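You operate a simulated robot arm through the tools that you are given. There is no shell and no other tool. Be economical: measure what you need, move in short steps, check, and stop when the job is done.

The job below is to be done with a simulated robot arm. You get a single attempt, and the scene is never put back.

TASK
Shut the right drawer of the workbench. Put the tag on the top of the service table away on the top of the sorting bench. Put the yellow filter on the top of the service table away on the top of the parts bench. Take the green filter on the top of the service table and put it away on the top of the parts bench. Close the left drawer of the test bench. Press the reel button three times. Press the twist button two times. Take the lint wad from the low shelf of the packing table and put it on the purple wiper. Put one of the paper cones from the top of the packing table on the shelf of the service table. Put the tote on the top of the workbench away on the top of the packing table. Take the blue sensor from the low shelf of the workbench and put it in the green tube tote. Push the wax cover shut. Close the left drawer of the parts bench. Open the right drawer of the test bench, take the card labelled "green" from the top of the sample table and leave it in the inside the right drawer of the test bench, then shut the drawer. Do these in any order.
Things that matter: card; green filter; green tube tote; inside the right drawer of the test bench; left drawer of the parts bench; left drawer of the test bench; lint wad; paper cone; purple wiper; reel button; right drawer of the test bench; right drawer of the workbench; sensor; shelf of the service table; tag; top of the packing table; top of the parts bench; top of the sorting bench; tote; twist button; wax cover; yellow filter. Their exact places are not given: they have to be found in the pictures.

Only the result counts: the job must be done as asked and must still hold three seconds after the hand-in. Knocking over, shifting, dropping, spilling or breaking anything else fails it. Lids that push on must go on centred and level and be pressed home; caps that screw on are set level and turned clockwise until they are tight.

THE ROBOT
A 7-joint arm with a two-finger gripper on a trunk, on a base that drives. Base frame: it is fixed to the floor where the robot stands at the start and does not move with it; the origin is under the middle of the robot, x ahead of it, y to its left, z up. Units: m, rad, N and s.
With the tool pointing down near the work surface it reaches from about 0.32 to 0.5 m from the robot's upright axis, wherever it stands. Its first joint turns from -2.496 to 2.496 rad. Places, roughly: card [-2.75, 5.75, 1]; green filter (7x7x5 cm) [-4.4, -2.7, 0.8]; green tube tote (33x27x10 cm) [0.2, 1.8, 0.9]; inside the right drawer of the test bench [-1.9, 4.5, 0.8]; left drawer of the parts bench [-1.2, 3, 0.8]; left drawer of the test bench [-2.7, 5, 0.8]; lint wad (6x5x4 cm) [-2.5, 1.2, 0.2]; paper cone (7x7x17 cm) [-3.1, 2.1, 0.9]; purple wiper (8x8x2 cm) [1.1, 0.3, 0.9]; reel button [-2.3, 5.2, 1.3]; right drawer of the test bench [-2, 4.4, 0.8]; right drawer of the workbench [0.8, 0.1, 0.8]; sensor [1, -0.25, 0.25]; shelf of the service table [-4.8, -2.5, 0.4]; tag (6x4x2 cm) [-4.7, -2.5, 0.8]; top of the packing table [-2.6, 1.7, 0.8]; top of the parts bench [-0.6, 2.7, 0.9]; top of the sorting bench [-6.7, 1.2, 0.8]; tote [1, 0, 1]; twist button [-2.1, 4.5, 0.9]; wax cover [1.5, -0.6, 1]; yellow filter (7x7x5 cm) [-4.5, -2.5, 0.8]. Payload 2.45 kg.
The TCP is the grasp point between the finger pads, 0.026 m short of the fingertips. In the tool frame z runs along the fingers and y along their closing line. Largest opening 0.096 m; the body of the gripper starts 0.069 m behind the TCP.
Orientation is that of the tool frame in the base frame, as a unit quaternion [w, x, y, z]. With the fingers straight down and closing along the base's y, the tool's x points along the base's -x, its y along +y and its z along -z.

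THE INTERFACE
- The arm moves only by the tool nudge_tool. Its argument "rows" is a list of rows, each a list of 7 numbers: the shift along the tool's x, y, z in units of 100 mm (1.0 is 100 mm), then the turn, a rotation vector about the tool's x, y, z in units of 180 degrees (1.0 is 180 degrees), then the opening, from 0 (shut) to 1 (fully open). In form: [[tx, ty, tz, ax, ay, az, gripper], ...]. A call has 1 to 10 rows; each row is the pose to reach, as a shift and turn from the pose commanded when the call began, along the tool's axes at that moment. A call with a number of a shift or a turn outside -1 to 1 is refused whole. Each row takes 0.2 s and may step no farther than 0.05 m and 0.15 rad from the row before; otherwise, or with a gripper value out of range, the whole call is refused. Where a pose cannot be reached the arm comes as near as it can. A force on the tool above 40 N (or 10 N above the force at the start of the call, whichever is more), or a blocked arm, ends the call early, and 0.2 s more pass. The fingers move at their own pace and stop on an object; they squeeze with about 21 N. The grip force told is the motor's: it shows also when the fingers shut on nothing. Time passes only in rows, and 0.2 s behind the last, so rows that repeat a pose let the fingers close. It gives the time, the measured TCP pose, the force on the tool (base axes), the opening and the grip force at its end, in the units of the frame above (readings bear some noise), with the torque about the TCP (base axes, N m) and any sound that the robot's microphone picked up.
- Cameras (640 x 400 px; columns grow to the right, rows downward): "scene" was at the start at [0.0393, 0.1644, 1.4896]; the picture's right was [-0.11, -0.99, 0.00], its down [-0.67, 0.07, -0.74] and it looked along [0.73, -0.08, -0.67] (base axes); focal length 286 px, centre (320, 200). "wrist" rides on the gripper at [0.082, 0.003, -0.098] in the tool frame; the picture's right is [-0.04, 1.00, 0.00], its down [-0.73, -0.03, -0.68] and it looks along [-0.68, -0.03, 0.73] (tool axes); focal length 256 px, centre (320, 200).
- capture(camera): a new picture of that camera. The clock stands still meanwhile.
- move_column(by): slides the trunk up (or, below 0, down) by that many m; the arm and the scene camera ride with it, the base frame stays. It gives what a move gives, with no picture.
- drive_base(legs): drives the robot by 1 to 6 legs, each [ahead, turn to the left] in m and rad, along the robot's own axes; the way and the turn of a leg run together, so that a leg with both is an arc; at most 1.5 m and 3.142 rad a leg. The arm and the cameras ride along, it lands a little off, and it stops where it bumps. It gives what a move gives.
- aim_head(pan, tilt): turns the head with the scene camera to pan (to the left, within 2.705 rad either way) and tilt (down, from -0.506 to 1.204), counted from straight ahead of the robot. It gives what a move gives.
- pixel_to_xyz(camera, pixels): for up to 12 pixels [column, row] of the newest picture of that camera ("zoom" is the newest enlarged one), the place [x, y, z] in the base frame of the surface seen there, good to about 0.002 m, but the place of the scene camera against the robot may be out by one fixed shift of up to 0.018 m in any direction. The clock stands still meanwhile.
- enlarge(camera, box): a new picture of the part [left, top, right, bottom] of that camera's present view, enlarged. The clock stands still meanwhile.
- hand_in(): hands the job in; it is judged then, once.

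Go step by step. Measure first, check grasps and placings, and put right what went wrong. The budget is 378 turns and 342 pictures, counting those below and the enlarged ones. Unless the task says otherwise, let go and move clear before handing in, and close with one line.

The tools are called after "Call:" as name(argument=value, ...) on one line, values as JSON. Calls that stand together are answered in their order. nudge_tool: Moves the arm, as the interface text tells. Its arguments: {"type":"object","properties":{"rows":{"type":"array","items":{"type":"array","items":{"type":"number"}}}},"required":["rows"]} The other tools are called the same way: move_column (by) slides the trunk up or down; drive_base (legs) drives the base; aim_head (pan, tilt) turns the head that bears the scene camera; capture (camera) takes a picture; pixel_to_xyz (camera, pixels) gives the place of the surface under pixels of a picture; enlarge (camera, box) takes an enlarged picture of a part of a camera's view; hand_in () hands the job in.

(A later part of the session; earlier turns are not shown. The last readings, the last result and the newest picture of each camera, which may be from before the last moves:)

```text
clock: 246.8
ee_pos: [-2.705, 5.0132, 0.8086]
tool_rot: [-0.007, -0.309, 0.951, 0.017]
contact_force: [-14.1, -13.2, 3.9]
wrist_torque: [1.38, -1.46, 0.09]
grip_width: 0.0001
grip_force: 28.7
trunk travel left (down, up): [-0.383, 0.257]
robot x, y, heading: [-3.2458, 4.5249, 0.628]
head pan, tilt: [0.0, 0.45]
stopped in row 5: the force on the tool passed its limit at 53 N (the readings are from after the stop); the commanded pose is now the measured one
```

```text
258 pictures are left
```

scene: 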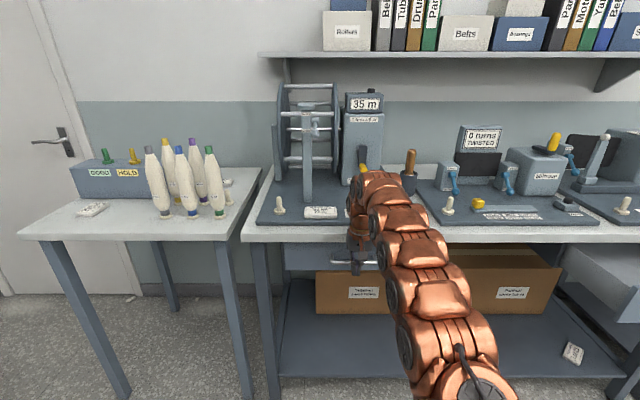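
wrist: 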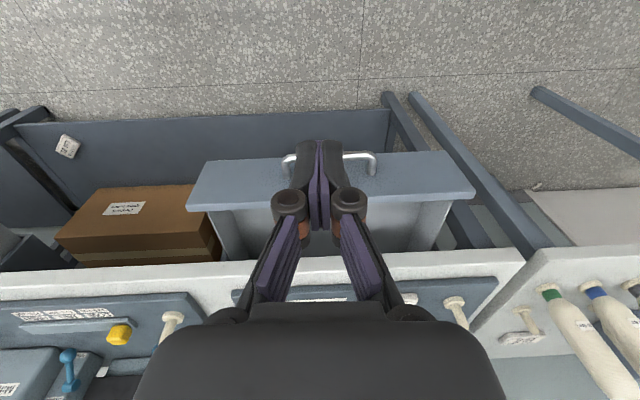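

Hard stop; verifying the drawer front plane.

Call:
nudge_tool(rows=[[0.4, 0, 0, 0, 0, 0, 0], [0.8, 0, 0, 0, 0, 0, 0]])

Call:
enlarge(camera="scene", box=[240, 225, 400, 325])

Call:
pixel_to_xyz(camera="scene", pixels=[[295, 255], [310, 258], [330, 255], [262, 260], [340, 263]])

```text
clock: 247.4
ee_pos: [-2.7674, 4.9658, 0.8078]
tool_rot: [-0.008, -0.308, 0.951, 0.019]
contact_force: [0.0, -0.5, -1.3]
wrist_torque: [-0.02, 0.0, 0.0]
grip_width: 0.0
grip_force: 28.3
trunk travel left (down, up): [-0.383, 0.257]
robot x, y, heading: [-3.2506, 4.5224, 0.634]
head pan, tilt: [0.0, 0.45]
```

```text
4.00 times, centred on (320, 275) of scene
```

zoom: 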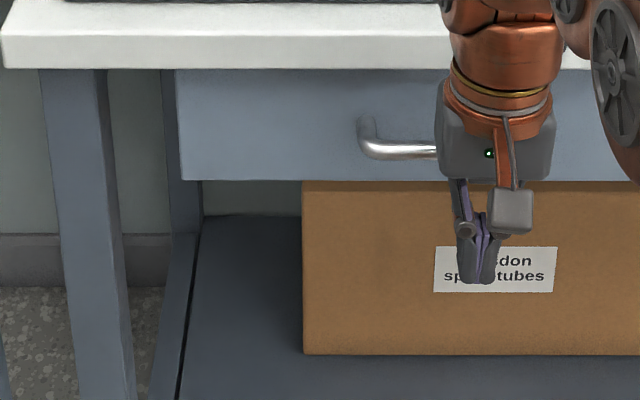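

```text
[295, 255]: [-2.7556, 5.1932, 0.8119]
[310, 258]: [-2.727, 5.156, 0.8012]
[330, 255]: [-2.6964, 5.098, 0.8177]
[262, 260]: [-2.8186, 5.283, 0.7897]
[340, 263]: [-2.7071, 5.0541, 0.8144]
```

Left drawer is flush/shut. Now the reel button on top of the "35 m" box at (363,95): zoom and measure.

Call:
enlarge(camera="scene", box=[330, 80, 400, 125])

Call:
pixel_to_xyz(camera="zoom", pixels=[[340, 105], [350, 105], [250, 110], [200, 120], [300, 200], [440, 120]])

```text
8.89 times, centred on (365, 102) of scene
```

zoom: 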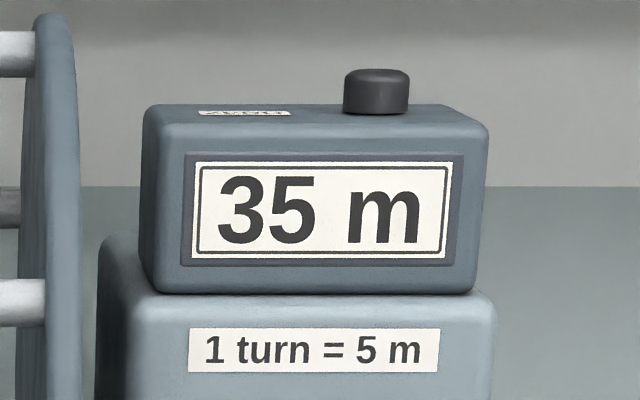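

```text
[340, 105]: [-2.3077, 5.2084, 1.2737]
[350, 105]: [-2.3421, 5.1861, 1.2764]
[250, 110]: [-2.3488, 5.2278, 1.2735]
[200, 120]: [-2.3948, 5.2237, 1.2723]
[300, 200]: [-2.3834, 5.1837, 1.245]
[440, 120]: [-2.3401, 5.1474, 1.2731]
```

Call:
pixel_to_xyz(camera="zoom", pixels=[[375, 95], [375, 110], [360, 95], [395, 95], [376, 74], [60, 30]])

Call:
pixel_to_xyz(camera="scene", pixels=[[330, 54], [400, 54], [345, 30], [336, 150], [330, 90], [275, 110]])

Call:
move_column(by=0.255)

Call:
nudge_tool(rows=[[0, -0.3, -0.35, 0, 0, 0, 0], [0, -0.6, -0.7, 0, 0, 0, 0], [0, -0.75, -1.0, 0, 0, 0, 0]])

Call:
nudge_tool(rows=[[0, 0, -0.4, 0, 0, 0, 0], [0, 0, -0.8, 0, 0, 0, 0], [0, 0, -1.0, 0, 0, 0, 0]])

```text
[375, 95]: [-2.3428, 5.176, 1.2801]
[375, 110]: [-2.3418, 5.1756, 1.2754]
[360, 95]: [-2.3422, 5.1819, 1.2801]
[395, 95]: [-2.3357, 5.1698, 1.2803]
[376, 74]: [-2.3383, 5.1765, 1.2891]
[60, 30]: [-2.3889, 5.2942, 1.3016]
```

```text
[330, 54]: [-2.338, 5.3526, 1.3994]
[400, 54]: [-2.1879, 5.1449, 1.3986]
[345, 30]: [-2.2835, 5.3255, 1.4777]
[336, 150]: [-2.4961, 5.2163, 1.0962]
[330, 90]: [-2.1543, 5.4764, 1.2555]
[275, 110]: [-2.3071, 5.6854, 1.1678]
```

```text
clock: 250.1
ee_pos: [-2.7679, 4.966, 1.0624]
tool_rot: [-0.008, -0.308, 0.951, 0.018]
contact_force: [0.2, -0.3, 0.3]
wrist_torque: [-0.01, 0.02, -0.01]
grip_width: 0.0
grip_force: 27.9
trunk travel left (down, up): [-0.638, 0.002]
robot x, y, heading: [-3.2489, 4.5257, 0.632]
head pan, tilt: [0.0, 0.45]
```

```text
clock: 250.9
ee_pos: [-2.7207, 4.9001, 1.1614]
tool_rot: [-0.008, -0.308, 0.951, 0.019]
contact_force: [-0.6, 0.0, -0.7]
wrist_torque: [0.0, 0.0, -0.01]
grip_width: 0.0002
grip_force: 28.4
trunk travel left (down, up): [-0.638, 0.002]
robot x, y, heading: [-3.2484, 4.5266, 0.63]
head pan, tilt: [0.0, 0.45]
```

```text
clock: 251.7
ee_pos: [-2.7179, 4.8969, 1.2411]
tool_rot: [-0.007, -0.309, 0.951, 0.019]
contact_force: [0.8, 0.0, -0.5]
wrist_torque: [-0.02, -0.03, -0.03]
grip_width: 0.0
grip_force: 28.6
out of reach, approached as far as the arm can: row 3
trunk travel left (down, up): [-0.638, 0.002]
robot x, y, heading: [-3.2469, 4.5273, 0.631]
head pan, tilt: [0.0, 0.45]
```

Button centre is about n' 1.15, u 5.565, top z≈1.282, with a shelf edge behind at n' 1.25, z 1.4. The height needs a larger tilt: I'll tilt 50° forward and raise.

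Call:
nudge_tool(rows=[[0.05, 0, 0, 0, -0.045, 0, 0], [0.1, 0, 0, 0, -0.09, 0, 0], [0.15, 0, 0, 0, -0.135, 0, 0], [0.2, 0, 0, 0, -0.18, 0, 0], [0.2, 0, 0, 0, -0.225, 0, 0], [0.2, 0, 0, 0, -0.27, 0, 0]])

Call:
nudge_tool(rows=[[-0.3, 0, -0.25, 0, 0, 0, 0], [-0.6, 0, -0.5, 0, 0, 0, 0], [-0.75, 0, -0.65, 0, 0, 0, 0]])

Call:
capture(camera="wrist")

```text
clock: 253.1
ee_pos: [-2.7365, 4.8882, 1.2406]
tool_rot: [0.387, -0.273, 0.869, 0.144]
contact_force: [-0.3, -0.3, -0.1]
wrist_torque: [-0.03, 0.02, -0.02]
grip_width: 0.0
grip_force: 28.6
trunk travel left (down, up): [-0.638, 0.002]
robot x, y, heading: [-3.248, 4.5192, 0.626]
head pan, tilt: [0.0, 0.45]
```

```text
clock: 253.9
ee_pos: [-2.7323, 4.8815, 1.3395]
tool_rot: [0.385, -0.273, 0.87, 0.144]
contact_force: [-0.3, -1.6, 0.6]
wrist_torque: [-0.02, 0.0, 0.03]
grip_width: 0.0
grip_force: 28.9
trunk travel left (down, up): [-0.638, 0.002]
robot x, y, heading: [-3.2436, 4.5253, 0.629]
head pan, tilt: [0.0, 0.45]
```

```text
255 pictures are left
```

wrist: 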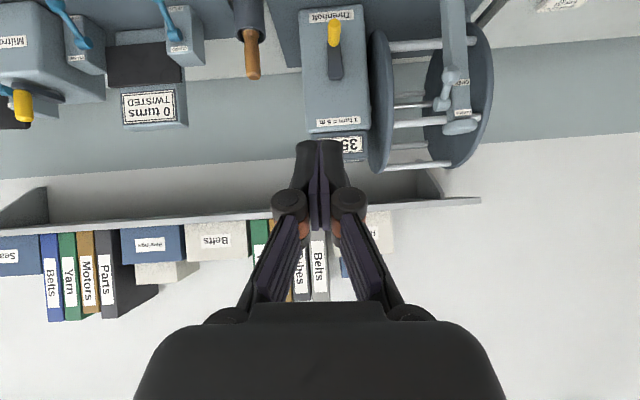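

Height 1.34 reached. Drive forward 0.36 m toward the reel machine.

Call:
drive_base(legs=[[0.36, 0]])

Call:
capture(camera="wrist")

Call:
capture(camera="scene")

```text
clock: 256.2
ee_pos: [-2.4344, 5.1012, 1.3383]
tool_rot: [0.385, -0.274, 0.87, 0.144]
contact_force: [0.1, 0.3, 0.0]
wrist_torque: [-0.01, 0.0, -0.01]
grip_width: 0.0001
grip_force: 28.8
trunk travel left (down, up): [-0.638, 0.002]
robot x, y, heading: [-2.9486, 4.7438, 0.629]
head pan, tilt: [0.0, 0.45]
```

```text
254 pictures are left
```

wrist: 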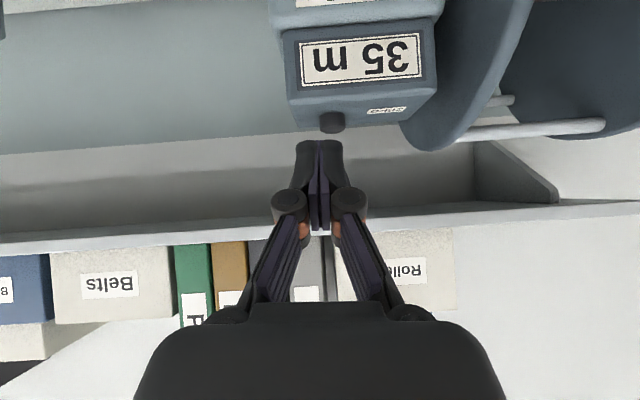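

```text
253 pictures are left
```

scene: 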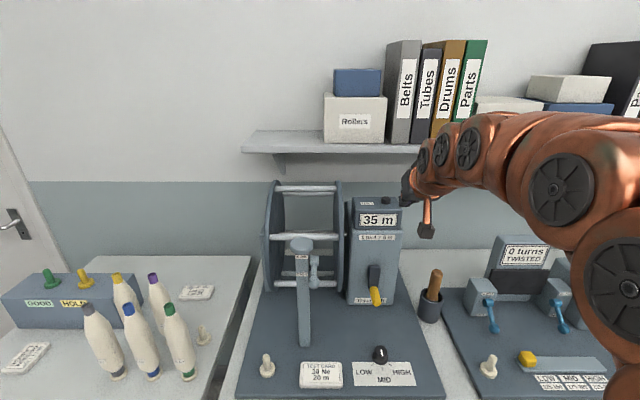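

Button cap at wrist (332,121). Measuring, and reading the cards on the sample table.

Call:
pixel_to_xyz(camera="wrist", pixels=[[332, 116], [332, 122], [332, 129], [322, 122], [342, 122], [360, 110]])

Call:
enlarge(camera="scene", box=[0, 260, 230, 400])

```text
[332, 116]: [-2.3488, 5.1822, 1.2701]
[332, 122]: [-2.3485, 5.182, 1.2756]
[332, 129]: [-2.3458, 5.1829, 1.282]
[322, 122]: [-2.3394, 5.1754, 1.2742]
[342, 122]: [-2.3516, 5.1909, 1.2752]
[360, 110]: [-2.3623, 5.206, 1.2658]
```

```text
2.78 times, centred on (115, 330) of scene
```

zoom: 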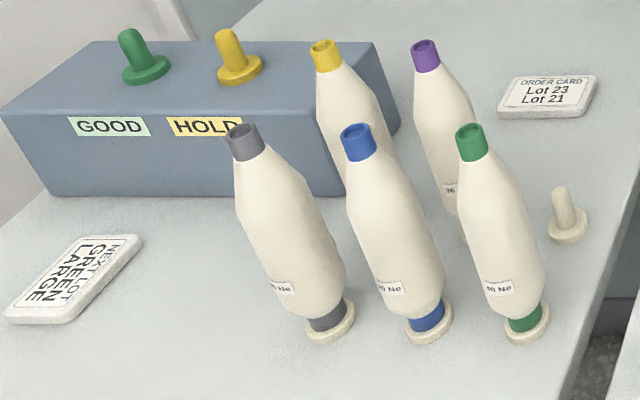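

The card at left reads "NEXT LOT GREEN LARGE" — that's the one for later. Now moving the fingertips over the reel button.

Call:
nudge_tool(rows=[[-0.25, 0.07, 0.28, 0, 0, 0, 0], [-0.5, 0.14, 0.56, 0, 0, 0, 0], [-0.69, 0.14, 0.79, 0, 0, 0, 0]])

Call:
capture(camera="scene")

```text
clock: 257.0
ee_pos: [-2.3564, 5.1733, 1.3395]
tool_rot: [0.385, -0.274, 0.87, 0.144]
contact_force: [0.7, 0.5, -0.2]
wrist_torque: [0.03, -0.01, 0.02]
grip_width: 0.0
grip_force: 28.5
trunk travel left (down, up): [-0.638, 0.002]
robot x, y, heading: [-2.9486, 4.7456, 0.627]
head pan, tilt: [0.0, 0.45]
```

```text
251 pictures are left
```

scene: 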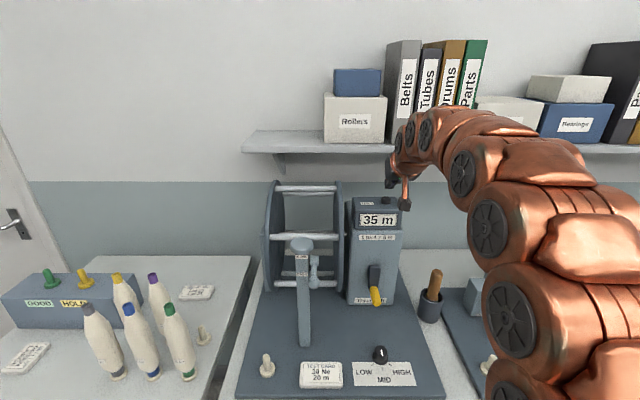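

Aligned. Lowering 2.4 cm then pressing with small steps.

Call:
nudge_tool(rows=[[0.1, 0, 0.09, 0, 0, 0, 0], [0.18, 0, 0.16, 0, 0, 0, 0], [0.2, 0, 0.177, 0, 0, 0, 0], [0.212, 0, 0.188, 0, 0, 0, 0]])

Call:
nudge_tool(rows=[[0.011, 0, 0.01, 0, 0, 0, 0], [0.022, 0, 0.02, 0, 0, 0, 0], [0.034, 0, 0.03, 0, 0, 0, 0]])

```text
clock: 258.0
ee_pos: [-2.3579, 5.1741, 1.3116]
tool_rot: [0.385, -0.274, 0.87, 0.144]
contact_force: [0.2, 0.1, 0.7]
wrist_torque: [0.01, -0.02, 0.0]
grip_width: 0.0
grip_force: 28.1
trunk travel left (down, up): [-0.638, 0.002]
robot x, y, heading: [-2.9488, 4.7456, 0.634]
head pan, tilt: [0.0, 0.45]
```

```text
clock: 258.8
ee_pos: [-2.3596, 5.1758, 1.3063]
tool_rot: [0.385, -0.274, 0.87, 0.144]
contact_force: [0.1, 0.2, 0.1]
wrist_torque: [0.01, 0.0, 0.01]
grip_width: 0.0003
grip_force: 28.4
trunk travel left (down, up): [-0.638, 0.002]
robot x, y, heading: [-2.9533, 4.7431, 0.635]
head pan, tilt: [0.0, 0.45]
```

No contact yet at z 1.306. Continuing down in small steps.

Call:
nudge_tool(rows=[[0.011, 0, 0.01, 0, 0, 0, 0], [0.022, 0, 0.02, 0, 0, 0, 0], [0.034, 0, 0.03, 0, 0, 0, 0], [0.045, 0, 0.04, 0, 0, 0, 0]])

Call:
enlarge(camera="scene", box=[330, 160, 450, 250])

```text
clock: 259.8
ee_pos: [-2.3593, 5.1762, 1.3001]
tool_rot: [0.385, -0.273, 0.87, 0.144]
contact_force: [-0.1, 0.6, 0.3]
wrist_torque: [0.0, 0.01, -0.03]
grip_width: 0.0
grip_force: 28.2
trunk travel left (down, up): [-0.638, 0.002]
robot x, y, heading: [-2.9484, 4.7464, 0.629]
head pan, tilt: [0.0, 0.45]
```

```text
4.44 times, centred on (390, 205) of scene
```

zoom: 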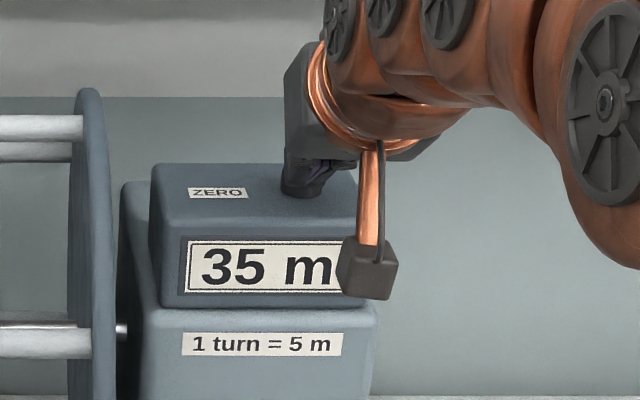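

The tip seems to be just in front of the cap. Rise 1.5 cm, move 1.2 cm forward, and check.

Call:
nudge_tool(rows=[[-0.112, 0, -0.1, 0, 0, 0, 0], [-0.15, 0, -0.133, 0, 0, 0, 0], [-0.23, 0, -0.043, 0, 0, 0, 0]])

Call:
capture(camera="wrist")

Call:
enlarge(camera="scene", box=[350, 180, 430, 230])

```text
clock: 260.6
ee_pos: [-2.3482, 5.1822, 1.3199]
tool_rot: [0.385, -0.274, 0.869, 0.144]
contact_force: [-0.6, 0.6, -0.8]
wrist_torque: [-0.01, -0.01, -0.01]
grip_width: 0.0
grip_force: 28.5
trunk travel left (down, up): [-0.638, 0.002]
robot x, y, heading: [-2.9489, 4.7436, 0.631]
head pan, tilt: [0.0, 0.45]
```

```text
249 pictures are left
```

wrist: 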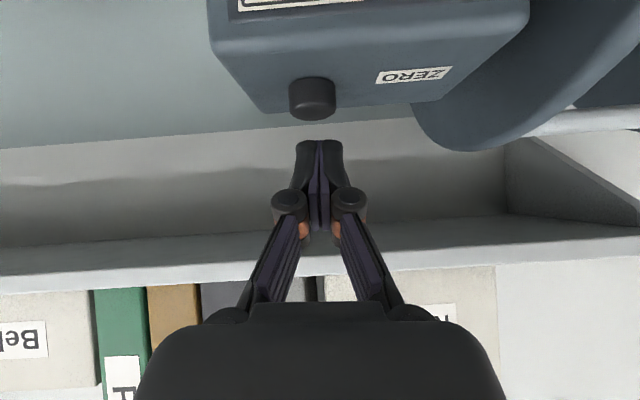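

```text
8.00 times, centred on (390, 205) of scene
```

zoom: 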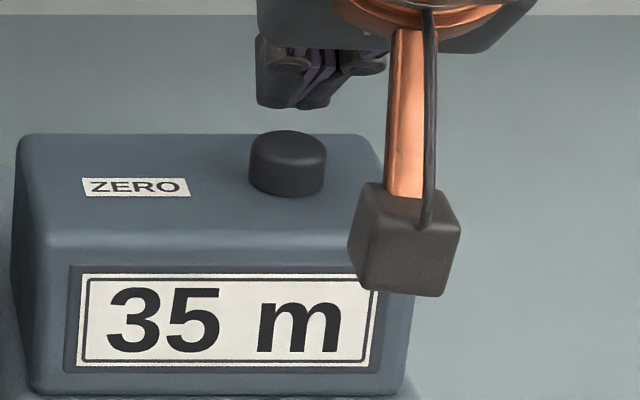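

Call:
pixel_to_xyz(camera="wrist", pixels=[[312, 85], [312, 95], [312, 108], [312, 116], [292, 100], [333, 100], [318, 142], [310, 145]])

```text
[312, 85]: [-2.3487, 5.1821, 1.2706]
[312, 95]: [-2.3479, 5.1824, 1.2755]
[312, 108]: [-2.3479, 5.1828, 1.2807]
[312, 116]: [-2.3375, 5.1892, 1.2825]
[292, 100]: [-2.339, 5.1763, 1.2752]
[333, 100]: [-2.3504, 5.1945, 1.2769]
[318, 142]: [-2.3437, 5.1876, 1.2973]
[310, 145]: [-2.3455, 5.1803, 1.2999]
```

Fingertip now over the cap (tip n' 1.147, cap 1.140–1.153). Pressing down.

Call:
nudge_tool(rows=[[0.04, 0, 0.035, 0, 0, 0, 0], [0.075, 0, 0.066, 0, 0, 0, 0], [0.09, 0, 0.08, 0, 0, 0, 0], [0.1, 0, 0.09, 0, 0, 0, 0], [0.112, 0, 0.1, 0, 0, 0, 0]])

```text
clock: 261.8
ee_pos: [-2.3484, 5.1835, 1.3051]
tool_rot: [0.385, -0.274, 0.87, 0.144]
contact_force: [0.6, 0.1, 0.6]
wrist_torque: [0.0, -0.04, 0.02]
grip_width: 0.0
grip_force: 28.6
trunk travel left (down, up): [-0.638, 0.002]
robot x, y, heading: [-2.9519, 4.741, 0.628]
head pan, tilt: [0.0, 0.45]
```

Call:
nudge_tool(rows=[[0.011, 0, 0.01, 0, 0, 0, 0], [0.022, 0, 0.02, 0, 0, 0, 0], [0.034, 0, 0.03, 0, 0, 0, 0], [0.045, 0, 0.04, 0, 0, 0, 0]])

Call:
enlarge(camera="scene", box=[350, 180, 430, 230])

```text
clock: 262.8
ee_pos: [-2.3492, 5.1841, 1.2994]
tool_rot: [0.385, -0.274, 0.869, 0.144]
contact_force: [0.8, -0.7, 2.7]
wrist_torque: [-0.02, -0.04, -0.01]
grip_width: 0.0
grip_force: 29.0
trunk travel left (down, up): [-0.638, 0.002]
robot x, y, heading: [-2.9492, 4.742, 0.633]
head pan, tilt: [0.0, 0.45]
heard: click
```

```text
8.00 times, centred on (390, 205) of scene
```

zoom: 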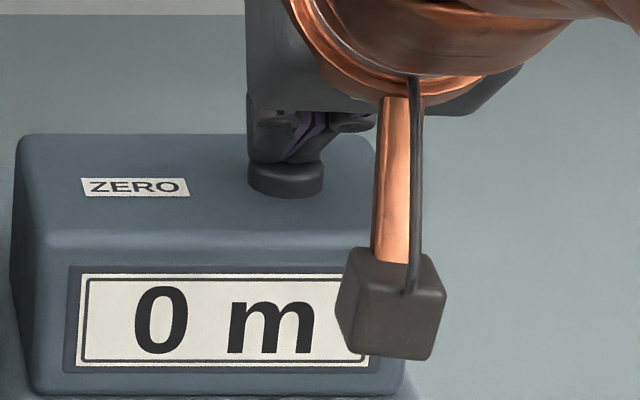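

First click (display 0 m). Up 1.5 cm and press again, twice, one call at a time.

Call:
nudge_tool(rows=[[-0.06, 0, -0.05, 0, 0, 0, 0], [-0.112, 0, -0.1, 0, 0, 0, 0], [-0.112, 0, -0.1, 0, 0, 0, 0]])

Call:
nudge_tool(rows=[[0.06, 0, 0.05, 0, 0, 0, 0], [0.08, 0, 0.07, 0, 0, 0, 0], [0.092, 0, 0.082, 0, 0, 0, 0], [0.103, 0, 0.092, 0, 0, 0, 0], [0.114, 0, 0.102, 0, 0, 0, 0]])

Call:
nudge_tool(rows=[[-0.06, 0, -0.05, 0, 0, 0, 0], [-0.112, 0, -0.1, 0, 0, 0, 0], [-0.112, 0, -0.1, 0, 0, 0, 0]])

```text
clock: 263.6
ee_pos: [-2.3491, 5.1826, 1.3142]
tool_rot: [0.384, -0.274, 0.87, 0.144]
contact_force: [-0.9, -0.7, 0.8]
wrist_torque: [-0.02, 0.02, 0.02]
grip_width: 0.0001
grip_force: 28.0
trunk travel left (down, up): [-0.638, 0.002]
robot x, y, heading: [-2.9503, 4.7432, 0.634]
head pan, tilt: [0.0, 0.45]
```

```text
clock: 264.8
ee_pos: [-2.3473, 5.1834, 1.2996]
tool_rot: [0.385, -0.274, 0.869, 0.144]
contact_force: [0.8, 0.3, 2.8]
wrist_torque: [0.01, -0.02, 0.02]
grip_width: 0.0
grip_force: 28.3
trunk travel left (down, up): [-0.638, 0.002]
robot x, y, heading: [-2.95, 4.74, 0.636]
head pan, tilt: [0.0, 0.45]
heard: click
```

```text
clock: 265.6
ee_pos: [-2.3484, 5.1837, 1.3139]
tool_rot: [0.384, -0.274, 0.87, 0.144]
contact_force: [-1.0, -0.1, 0.3]
wrist_torque: [0.01, 0.0, -0.01]
grip_width: 0.0
grip_force: 28.9
trunk travel left (down, up): [-0.638, 0.002]
robot x, y, heading: [-2.951, 4.7454, 0.628]
head pan, tilt: [0.0, 0.45]
```

Second click heard. Third press, then rise and withdraw.

Call:
nudge_tool(rows=[[0.06, 0, 0.05, 0, 0, 0, 0], [0.08, 0, 0.07, 0, 0, 0, 0], [0.092, 0, 0.082, 0, 0, 0, 0], [0.103, 0, 0.092, 0, 0, 0, 0], [0.114, 0, 0.102, 0, 0, 0, 0]])

Call:
nudge_tool(rows=[[-0.1, 0, -0.09, 0, 0, 0, 0], [-0.2, 0, -0.18, 0, 0, 0, 0], [-0.28, 0, -0.25, 0, 0, 0, 0]])

Call:
drive_base(legs=[[-0.45, 0]])

```text
clock: 266.8
ee_pos: [-2.3487, 5.1826, 1.2996]
tool_rot: [0.386, -0.273, 0.869, 0.144]
contact_force: [1.8, -2.0, 4.8]
wrist_torque: [-0.03, -0.05, -0.06]
grip_width: 0.0
grip_force: 28.8
trunk travel left (down, up): [-0.638, 0.002]
robot x, y, heading: [-2.9511, 4.7425, 0.634]
head pan, tilt: [0.0, 0.45]
heard: click
```

```text
clock: 267.6
ee_pos: [-2.349, 5.1798, 1.3354]
tool_rot: [0.385, -0.274, 0.87, 0.144]
contact_force: [0.2, 0.3, 0.2]
wrist_torque: [-0.01, 0.02, -0.01]
grip_width: 0.0002
grip_force: 28.2
trunk travel left (down, up): [-0.638, 0.002]
robot x, y, heading: [-2.9505, 4.7423, 0.637]
head pan, tilt: [0.0, 0.45]
```

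```text
clock: 270.3
ee_pos: [-2.7029, 4.9215, 1.3343]
tool_rot: [0.385, -0.272, 0.87, 0.143]
contact_force: [0.9, 1.0, -0.1]
wrist_torque: [0.02, 0.0, 0.0]
grip_width: 0.0
grip_force: 28.9
trunk travel left (down, up): [-0.638, 0.002]
robot x, y, heading: [-3.3025, 4.4843, 0.624]
head pan, tilt: [0.0, 0.45]
```

Third click — reel done. Now bring the tool vertical and retracted, and look at the sample table and door wall for room.

Call:
nudge_tool(rows=[[0.2, 0, 0, 0, 0.045, 0, 0.5], [0.3, 0, 0.1, 0, 0.09, 0, 0.5], [0.4, 0, 0.2, 0, 0.135, 0, 0.5], [0.5, 0, 0.2, 0, 0.18, 0, 0.5], [0.6, 0, 0.2, 0, 0.225, 0, 0.5], [0.7, 0, 0.2, 0, 0.27, 0, 0.5]])

Call:
nudge_tool(rows=[[0.4, 0, 0.2, 0, 0, 0, 0.5], [0.8, 0, 0.4, 0, 0, 0, 0.5], [1.0, 0, 0.5, 0, 0, 0, 0.5]])

Call:
aim_head(pan=0.5, tilt=0.5)

Call:
capture(camera="scene")

```text
clock: 271.7
ee_pos: [-2.7538, 4.8876, 1.2416]
tool_rot: [0.048, -0.307, 0.95, 0.036]
contact_force: [-0.2, 0.0, -0.5]
wrist_torque: [-0.05, 0.02, 0.03]
grip_width: 0.0479
grip_force: 0.0
out of reach, approached as far as the arm can: row 5, 6
trunk travel left (down, up): [-0.638, 0.002]
robot x, y, heading: [-3.3055, 4.4826, 0.629]
head pan, tilt: [0.0, 0.45]
```

```text
clock: 272.5
ee_pos: [-2.8291, 4.8367, 1.1796]
tool_rot: [0.048, -0.307, 0.95, 0.036]
contact_force: [-0.5, 0.5, 0.2]
wrist_torque: [0.01, -0.01, 0.01]
grip_width: 0.0482
grip_force: 0.1
trunk travel left (down, up): [-0.638, 0.002]
robot x, y, heading: [-3.301, 4.4864, 0.631]
head pan, tilt: [0.0, 0.45]
```

```text
clock: 273.4
ee_pos: [-2.8284, 4.8379, 1.1796]
tool_rot: [0.049, -0.307, 0.95, 0.037]
contact_force: [1.1, -0.3, 0.0]
wrist_torque: [-0.01, -0.02, -0.01]
grip_width: 0.0479
grip_force: 0.1
trunk travel left (down, up): [-0.638, 0.002]
robot x, y, heading: [-3.304, 4.4848, 0.627]
head pan, tilt: [0.499, 0.499]
```

```text
246 pictures are left
```

scene: 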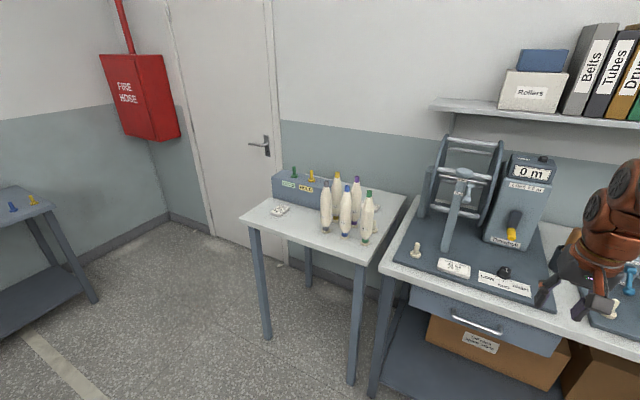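

Call:
pixel_to_xyz(camera="scene", pixels=[[280, 210], [272, 211], [288, 208], [276, 206], [283, 214], [242, 215], [355, 262], [405, 200], [160, 230], [60, 215], [20, 210]])

Call:
enlarge(camera="scene", box=[235, 160, 405, 270])

```text
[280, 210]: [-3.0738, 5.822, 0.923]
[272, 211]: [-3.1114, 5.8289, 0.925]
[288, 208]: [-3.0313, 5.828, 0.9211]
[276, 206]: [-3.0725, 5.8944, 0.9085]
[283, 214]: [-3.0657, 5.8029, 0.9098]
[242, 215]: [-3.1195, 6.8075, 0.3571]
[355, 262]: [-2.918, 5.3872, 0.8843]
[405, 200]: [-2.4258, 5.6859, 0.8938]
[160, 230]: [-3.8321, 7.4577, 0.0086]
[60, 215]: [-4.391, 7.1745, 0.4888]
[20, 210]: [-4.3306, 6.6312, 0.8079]
```

```text
3.64 times, centred on (320, 215) of scene
```

zoom: 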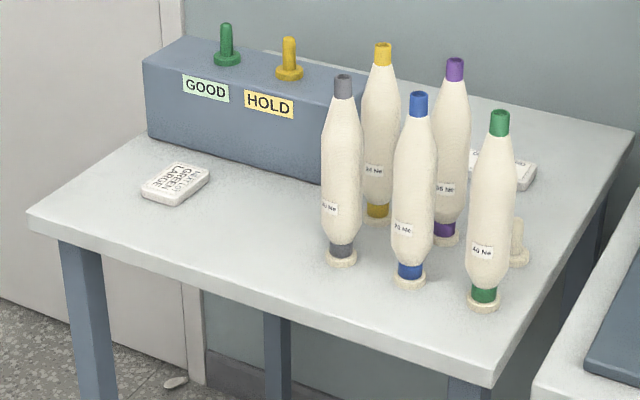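

The card is at (−3.07, 5.82), table edge at n' 0.80. Driving along to face it.

Call:
drive_base(legs=[[0, 1.57], [0.95, 0], [0, -1.57], [0.33, 0]])

Call:
capture(camera="wrist")

Call:
aim_head(pan=0.0, tilt=0.7)

Call:
capture(camera="scene")

```text
clock: 287.7
ee_pos: [-3.0982, 5.8066, 1.1805]
tool_rot: [0.049, -0.309, 0.949, 0.037]
contact_force: [-0.7, -0.1, -0.5]
wrist_torque: [0.01, -0.01, 0.04]
grip_width: 0.048
grip_force: 0.0
trunk travel left (down, up): [-0.638, 0.002]
robot x, y, heading: [-3.5743, 5.451, 0.637]
head pan, tilt: [0.499, 0.499]
```

```text
244 pictures are left
```

wrist: 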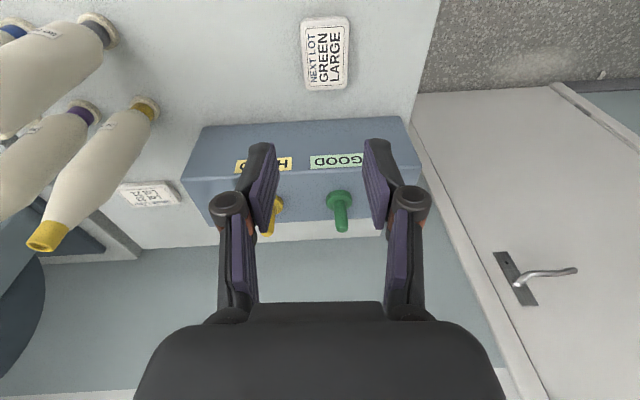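

```text
clock: 288.6
ee_pos: [-3.0983, 5.8062, 1.1799]
tool_rot: [0.048, -0.309, 0.949, 0.037]
contact_force: [-0.3, 0.2, 0.2]
wrist_torque: [0.01, -0.02, -0.04]
grip_width: 0.0478
grip_force: 0.1
trunk travel left (down, up): [-0.638, 0.002]
robot x, y, heading: [-3.5715, 5.4537, 0.635]
head pan, tilt: [0.0, 0.7]
```

```text
243 pictures are left
```

scene: 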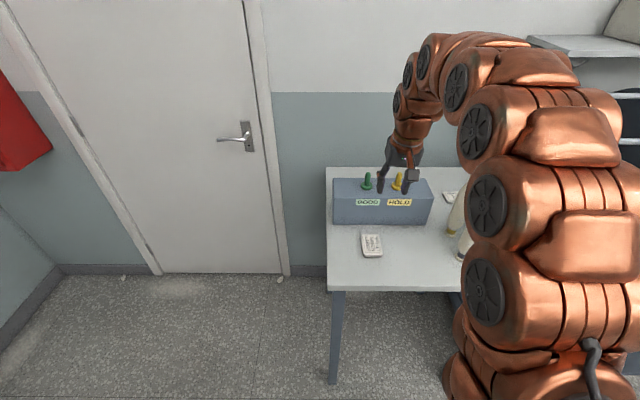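

The card is at wrist (325,53), with its short side across the finger closing line. Measuring it.

Call:
pixel_to_xyz(camera="wrist", pixels=[[325, 53], [303, 30], [348, 24], [306, 86], [347, 80], [325, 20], [327, 86], [380, 60], [270, 60], [110, 40], [325, 91]])

```text
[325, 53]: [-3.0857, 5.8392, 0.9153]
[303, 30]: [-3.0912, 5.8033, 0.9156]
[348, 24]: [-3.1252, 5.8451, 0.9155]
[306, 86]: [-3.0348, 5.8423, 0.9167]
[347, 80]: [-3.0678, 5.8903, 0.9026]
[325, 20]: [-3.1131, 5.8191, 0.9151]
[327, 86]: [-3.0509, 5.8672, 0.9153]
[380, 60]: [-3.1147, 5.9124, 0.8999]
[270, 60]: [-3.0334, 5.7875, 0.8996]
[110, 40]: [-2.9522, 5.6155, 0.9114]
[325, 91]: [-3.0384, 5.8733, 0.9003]
```

Card is 5.4×7.5 cm, 1.6 cm thick, centre (−3.080, 5.844), top z 0.916. I centre the open gripper over it, level the tool, and lower.

Call:
nudge_tool(rows=[[-0.18, 0.1, 0, 0.006, 0.018, 0, 0.9], [-0.37, 0.2, 0, 0.0127, 0.036, 0, 0.9]])

Call:
move_column(by=-0.2)

Call:
capture(camera="wrist")

```text
clock: 289.2
ee_pos: [-3.0801, 5.8449, 1.1842]
tool_rot: [0.0, -0.31, 0.951, 0.0]
contact_force: [-1.5, 0.6, 1.4]
wrist_torque: [0.02, -0.01, 0.01]
grip_width: 0.0863
grip_force: 0.0
trunk travel left (down, up): [-0.638, 0.002]
robot x, y, heading: [-3.5718, 5.4472, 0.641]
head pan, tilt: [0.0, 0.7]
```

```text
clock: 291.4
ee_pos: [-3.08, 5.8439, 0.9842]
tool_rot: [0.001, -0.31, 0.951, -0.001]
contact_force: [0.4, -1.0, 0.7]
wrist_torque: [-0.03, 0.01, -0.01]
grip_width: 0.0865
grip_force: 0.1
trunk travel left (down, up): [-0.438, 0.202]
robot x, y, heading: [-3.5731, 5.4488, 0.634]
head pan, tilt: [0.0, 0.7]
```

```text
242 pictures are left
```

wrist: 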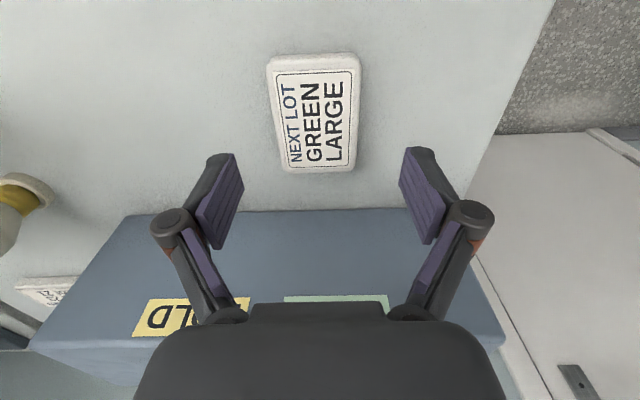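

Well centred. Down 5.4 cm and close.

Call:
nudge_tool(rows=[[0, 0, 0.2, 0, 0, 0, 0.9], [0, 0, 0.4, 0, 0, 0, 0.9], [0, 0, 0.54, 0, 0, 0, 0.9], [0, 0, 0.54, 0, 0, 0, 0.3], [0, 0, 0.54, 0, 0, 0, 0.3], [0, 0, 0.54, 0, 0, 0, 0.2], [0, 0, 0.54, 0, 0, 0, 0.2], [0, 0, 0.54, 0, 0, 0, 0.2]])

Call:
nudge_tool(rows=[[0, 0, -0.4, 0, 0, 0, 0], [0, 0, -0.8, 0, 0, 0, 0]])

Call:
capture(camera="wrist")

```text
clock: 293.2
ee_pos: [-3.0789, 5.8455, 0.9294]
tool_rot: [0.001, -0.31, 0.951, 0.0]
contact_force: [0.1, 0.8, -0.4]
wrist_torque: [-0.01, 0.0, -0.03]
grip_width: 0.0595
grip_force: 21.3
trunk travel left (down, up): [-0.438, 0.202]
robot x, y, heading: [-3.574, 5.4527, 0.637]
head pan, tilt: [0.0, 0.7]
```

```text
clock: 293.8
ee_pos: [-3.0819, 5.8444, 1.0094]
tool_rot: [0.001, -0.309, 0.951, 0.0]
contact_force: [0.1, -0.7, -0.7]
wrist_torque: [-0.01, 0.01, 0.01]
grip_width: 0.0591
grip_force: 21.0
trunk travel left (down, up): [-0.438, 0.202]
robot x, y, heading: [-3.5782, 5.4545, 0.639]
head pan, tilt: [0.0, 0.7]
```

```text
241 pictures are left
```

wrist: 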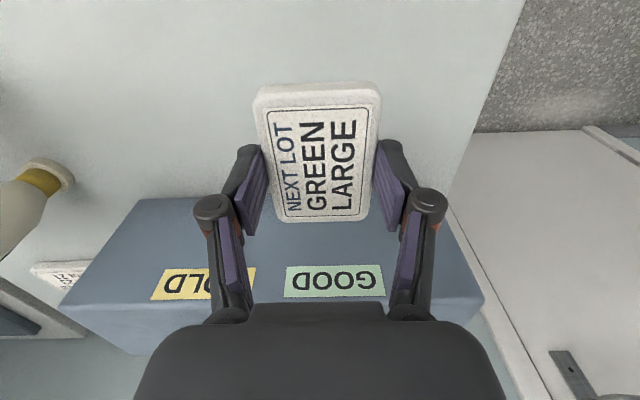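

Card gripped (5.9 cm). Raise, back off and drive back to the open right drawer.

Call:
move_column(by=0.15)

Call:
drive_base(legs=[[-0.5, 0], [0, -1.57], [0.9, 0], [0.88, 0], [0, 1.57]])

Call:
capture(camera="wrist")

Call:
capture(camera="scene")

```text
clock: 295.5
ee_pos: [-3.0824, 5.8435, 1.1604]
tool_rot: [0.001, -0.309, 0.951, 0.0]
contact_force: [1.2, 0.0, -0.1]
wrist_torque: [0.01, -0.01, 0.0]
grip_width: 0.0592
grip_force: 21.4
trunk travel left (down, up): [-0.588, 0.052]
robot x, y, heading: [-3.5723, 5.4515, 0.638]
head pan, tilt: [0.0, 0.7]
```

```text
clock: 314.6
ee_pos: [-2.3929, 4.1539, 1.1596]
tool_rot: [0.001, -0.313, 0.95, 0.0]
contact_force: [0.4, 0.3, -1.4]
wrist_torque: [0.01, -0.01, -0.02]
grip_width: 0.0594
grip_force: 20.7
trunk travel left (down, up): [-0.588, 0.052]
robot x, y, heading: [-2.8837, 3.7578, 0.642]
head pan, tilt: [0.0, 0.7]
```

```text
240 pictures are left
```

wrist: 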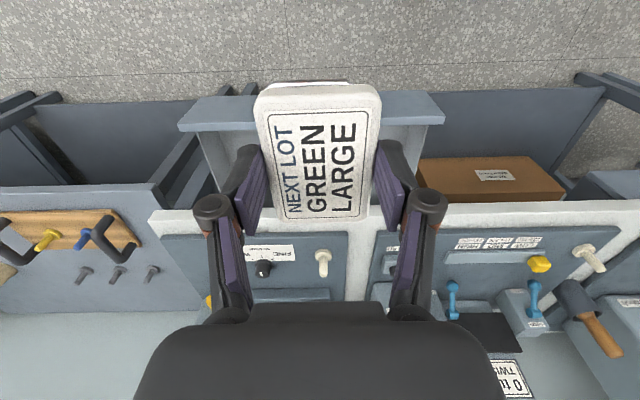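

```text
239 pictures are left
```

scene: 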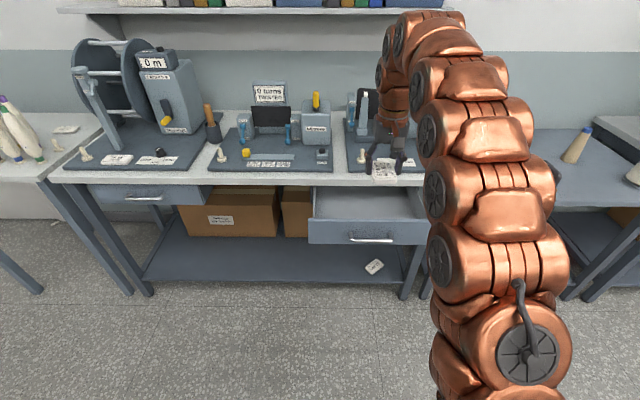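

Measuring the drawer's front panel and interior.

Call:
pixel_to_xyz(camera="wrist", pixels=[[185, 126], [440, 118], [230, 108], [410, 102], [225, 160], [395, 145], [160, 215], [360, 215]])

Call:
pixel_to_xyz(camera="scene", pixels=[[350, 205], [335, 210], [400, 205], [312, 228], [428, 222], [370, 192], [330, 192], [370, 241]])

```text
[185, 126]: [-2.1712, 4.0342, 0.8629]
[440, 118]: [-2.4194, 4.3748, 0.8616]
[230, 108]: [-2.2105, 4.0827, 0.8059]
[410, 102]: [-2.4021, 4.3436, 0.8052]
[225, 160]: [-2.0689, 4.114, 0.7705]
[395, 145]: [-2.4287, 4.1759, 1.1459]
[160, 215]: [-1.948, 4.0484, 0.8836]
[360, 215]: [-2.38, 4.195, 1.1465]
```

```text
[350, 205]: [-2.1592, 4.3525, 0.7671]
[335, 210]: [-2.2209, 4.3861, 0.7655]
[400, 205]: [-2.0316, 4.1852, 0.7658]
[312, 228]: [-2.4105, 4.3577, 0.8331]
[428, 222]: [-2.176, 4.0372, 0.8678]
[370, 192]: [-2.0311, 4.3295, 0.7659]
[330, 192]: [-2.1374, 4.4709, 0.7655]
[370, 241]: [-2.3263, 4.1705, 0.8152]
```

Drawer spans n' 0.63–0.80, floor z 0.759. Drive forward 0.21 m so the card hangs over it.

Call:
drive_base(legs=[[0.21, -0.01]])

Call:
move_column(by=-0.25)

Call:
capture(camera="wrist")

Call:
capture(camera="scene")

```text
clock: 316.3
ee_pos: [-2.2188, 4.2777, 1.1599]
tool_rot: [0.001, -0.309, 0.951, 0.0]
contact_force: [-0.1, 0.3, -0.4]
wrist_torque: [0.03, 0.01, 0.01]
grip_width: 0.0595
grip_force: 21.4
trunk travel left (down, up): [-0.588, 0.052]
robot x, y, heading: [-2.7131, 3.8851, 0.633]
head pan, tilt: [0.0, 0.7]
```

```text
clock: 318.9
ee_pos: [-2.2188, 4.2777, 0.9096]
tool_rot: [0.001, -0.309, 0.951, 0.0]
contact_force: [0.2, -0.1, -1.0]
wrist_torque: [-0.02, 0.01, 0.0]
grip_width: 0.0594
grip_force: 21.6
trunk travel left (down, up): [-0.338, 0.302]
robot x, y, heading: [-2.7119, 3.8844, 0.634]
head pan, tilt: [0.0, 0.7]
```

```text
238 pictures are left
```

wrist: 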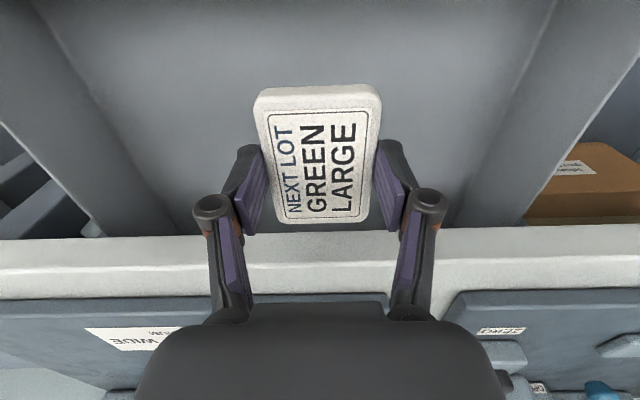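

```text
237 pictures are left
```

scene: 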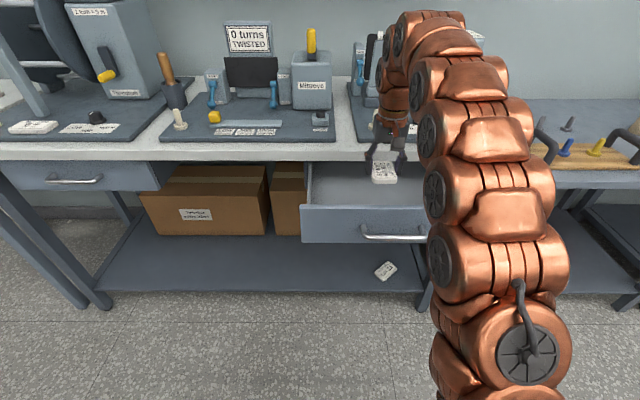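

Card is over the drawer interior. Lower to just above the floor, release, and rise.

Call:
move_column(by=-0.111)

Call:
nudge_tool(rows=[[0, 0, 0, 0, 0, 0, 0.7], [0, 0, 0, 0, 0, 0, 0.8], [0, 0, 0, 0, 0, 0, 0.8]])

Call:
move_column(by=0.2)

Call:
capture(camera="wrist")

```text
clock: 320.3
ee_pos: [-2.2186, 4.2764, 0.7981]
tool_rot: [0.001, -0.308, 0.951, 0.001]
contact_force: [-1.0, 0.2, -0.6]
wrist_torque: [-0.01, -0.03, -0.01]
grip_width: 0.0593
grip_force: 21.3
trunk travel left (down, up): [-0.227, 0.413]
robot x, y, heading: [-2.7117, 3.8844, 0.635]
head pan, tilt: [0.0, 0.7]
```

```text
clock: 321.1
ee_pos: [-2.2177, 4.2773, 0.7985]
tool_rot: [0.0, -0.309, 0.951, 0.0]
contact_force: [0.3, 0.3, 0.3]
wrist_torque: [0.0, -0.01, 0.04]
grip_width: 0.077
grip_force: 0.0
trunk travel left (down, up): [-0.227, 0.413]
robot x, y, heading: [-2.7078, 3.8846, 0.632]
head pan, tilt: [0.0, 0.7]
```

```text
clock: 323.2
ee_pos: [-2.2172, 4.2769, 0.9983]
tool_rot: [0.001, -0.309, 0.951, 0.0]
contact_force: [0.0, 0.1, -1.0]
wrist_torque: [0.01, -0.01, -0.04]
grip_width: 0.0765
grip_force: 0.0
trunk travel left (down, up): [-0.427, 0.213]
robot x, y, heading: [-2.7076, 3.889, 0.631]
head pan, tilt: [0.0, 0.7]
```

```text
236 pictures are left
```

wrist: 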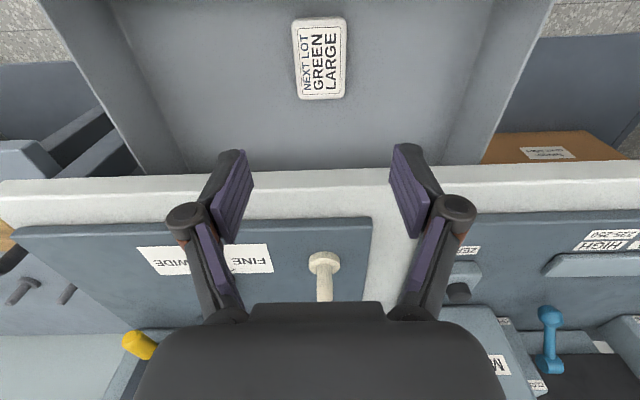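

The card lies in the drawer. Now close it: back off 0.3 m, lower to handle height, drive forward and finish with the arm.

Call:
drive_base(legs=[[-0.3, 0]])

Call:
nudge_tool(rows=[[0, -0.12, 0, 0, 0, 0, 0], [0, -0.12, 0, 0, 0, 0, 0], [0, -0.12, 0, 0, 0, 0, 0], [0, -0.12, 0, 0, 0, 0, 0]])

Call:
move_column(by=-0.188)

Call:
drive_base(legs=[[0.27, 0]])

Call:
nudge_tool(rows=[[-0.2, 0, 0, 0, 0, 0, 0], [-0.4, 0, 0, 0, 0, 0, 0], [-0.55, 0, 0, 0, 0, 0, 0], [-0.7, 0, 0, 0, 0, 0, 0], [-0.8, 0, 0, 0, 0, 0, 0], [-0.9, 0, 0, 0, 0, 0, 0], [-1.0, 0, 0, 0, 0, 0, 0]])

Call:
capture(camera="scene")

```text
clock: 325.3
ee_pos: [-2.4554, 4.0988, 0.9998]
tool_rot: [0.002, -0.307, 0.952, 0.0]
contact_force: [-0.3, -0.7, 0.0]
wrist_torque: [-0.04, 0.0, -0.04]
grip_width: 0.0768
grip_force: 0.1
trunk travel left (down, up): [-0.427, 0.213]
robot x, y, heading: [-2.9489, 3.7075, 0.63]
head pan, tilt: [0.0, 0.7]
```

```text
clock: 326.3
ee_pos: [-2.4478, 4.0898, 0.9983]
tool_rot: [0.0, -0.307, 0.952, 0.0]
contact_force: [0.5, -0.5, 0.5]
wrist_torque: [0.03, -0.03, -0.01]
grip_width: 0.0
grip_force: 15.9
trunk travel left (down, up): [-0.427, 0.213]
robot x, y, heading: [-2.9512, 3.714, 0.632]
head pan, tilt: [0.0, 0.7]
```

```text
clock: 328.4
ee_pos: [-2.4482, 4.091, 0.8107]
tool_rot: [0.001, -0.307, 0.952, 0.0]
contact_force: [0.2, 0.2, 0.4]
wrist_torque: [0.03, 0.0, 0.0]
grip_width: 0.0001
grip_force: 20.9
trunk travel left (down, up): [-0.239, 0.401]
robot x, y, heading: [-2.9515, 3.7098, 0.627]
head pan, tilt: [0.0, 0.7]
```

```text
clock: 330.3
ee_pos: [-2.225, 4.2514, 0.811]
tool_rot: [0.001, -0.307, 0.952, 0.001]
contact_force: [-0.1, 0.8, 0.5]
wrist_torque: [0.02, 0.01, -0.01]
grip_width: 0.0002
grip_force: 28.5
trunk travel left (down, up): [-0.239, 0.401]
robot x, y, heading: [-2.7261, 3.872, 0.624]
head pan, tilt: [0.0, 0.7]
```

```text
clock: 332.0
ee_pos: [-2.1742, 4.283, 0.799]
tool_rot: [0.001, -0.309, 0.951, 0.0]
contact_force: [-23.1, -14.4, 6.0]
wrist_torque: [1.4, -2.04, 0.28]
grip_width: 0.0002
grip_force: 28.2
out of reach, approached as far as the arm can: row 3, 4, 5, 6, 7
trunk travel left (down, up): [-0.239, 0.401]
robot x, y, heading: [-2.7266, 3.8698, 0.633]
head pan, tilt: [0.0, 0.7]
stopped in row 7: the force on the tool passed its limit at 43 N (the readings are from after the stop); the commanded pose is now the measured one
```

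```text
235 pictures are left
```

scene: 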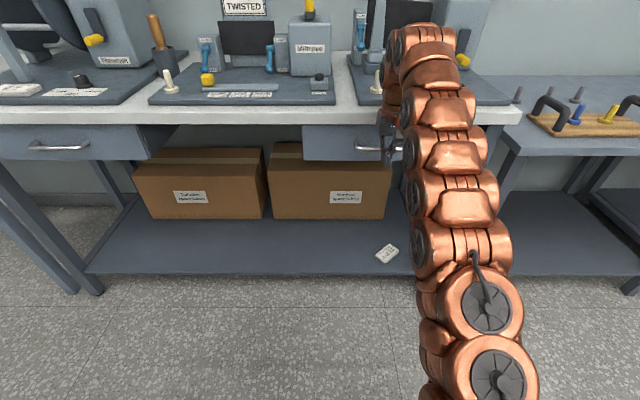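

Stopped with force at n' 0.753, same as the left one. Checking flushness.

Call:
pixel_to_xyz(camera="scene", pixels=[[110, 145], [90, 140], [320, 145], [340, 145], [320, 130], [135, 150], [310, 155]])

Call:
nudge_tool(rows=[[0.4, 0, 0, 0, 0, 0, 0], [0.8, 0, 0, 0, 0, 0, 0]])

```text
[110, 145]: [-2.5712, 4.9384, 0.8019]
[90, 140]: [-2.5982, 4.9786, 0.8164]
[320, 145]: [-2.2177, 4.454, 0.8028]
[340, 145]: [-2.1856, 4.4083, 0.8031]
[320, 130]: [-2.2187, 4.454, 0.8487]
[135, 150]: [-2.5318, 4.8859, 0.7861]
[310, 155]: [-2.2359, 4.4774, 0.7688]
```

```text
clock: 332.6
ee_pos: [-2.2363, 4.2356, 0.795]
tool_rot: [0.0, -0.309, 0.951, 0.0]
contact_force: [1.1, 0.2, 0.1]
wrist_torque: [-0.02, 0.03, 0.0]
grip_width: 0.0
grip_force: 28.5
trunk travel left (down, up): [-0.239, 0.401]
robot x, y, heading: [-2.7309, 3.8708, 0.633]
head pan, tilt: [0.0, 0.7]
```

Both test-bench drawers are flush. Next area: the packing table. I raise, back off and turn to look toward it.

Call:
move_column(by=0.38)

Call:
drive_base(legs=[[-0.3, 0], [0, -1.57], [0, -0.6]])

Call:
aim_head(pan=0.0, tilt=0.35)

Call:
capture(camera="scene")

```text
clock: 336.3
ee_pos: [-2.2372, 4.237, 1.176]
tool_rot: [0.0, -0.308, 0.951, 0.0]
contact_force: [-0.4, 1.0, -0.1]
wrist_torque: [0.0, 0.01, -0.01]
grip_width: 0.0
grip_force: 28.9
trunk travel left (down, up): [-0.619, 0.021]
robot x, y, heading: [-2.7313, 3.8741, 0.629]
head pan, tilt: [0.0, 0.7]
```

```text
clock: 343.8
ee_pos: [-2.958, 3.0818, 1.1755]
tool_rot: [0.001, 0.705, 0.709, 0.0]
contact_force: [-1.0, 0.1, 0.0]
wrist_torque: [0.01, 0.02, -0.04]
grip_width: 0.0
grip_force: 28.4
trunk travel left (down, up): [-0.619, 0.021]
robot x, y, heading: [-2.968, 3.6909, -1.561]
head pan, tilt: [0.0, 0.7]
```

```text
clock: 344.6
ee_pos: [-2.9593, 3.0819, 1.1769]
tool_rot: [-0.001, 0.705, 0.709, 0.0]
contact_force: [0.1, 0.3, 0.6]
wrist_torque: [0.0, 0.02, 0.01]
grip_width: 0.0001
grip_force: 28.8
trunk travel left (down, up): [-0.619, 0.021]
robot x, y, heading: [-2.9673, 3.6919, -1.561]
head pan, tilt: [0.0, 0.351]
```

```text
234 pictures are left
```

scene: 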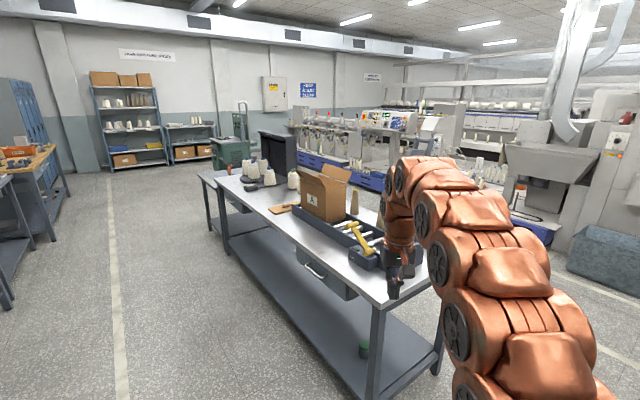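

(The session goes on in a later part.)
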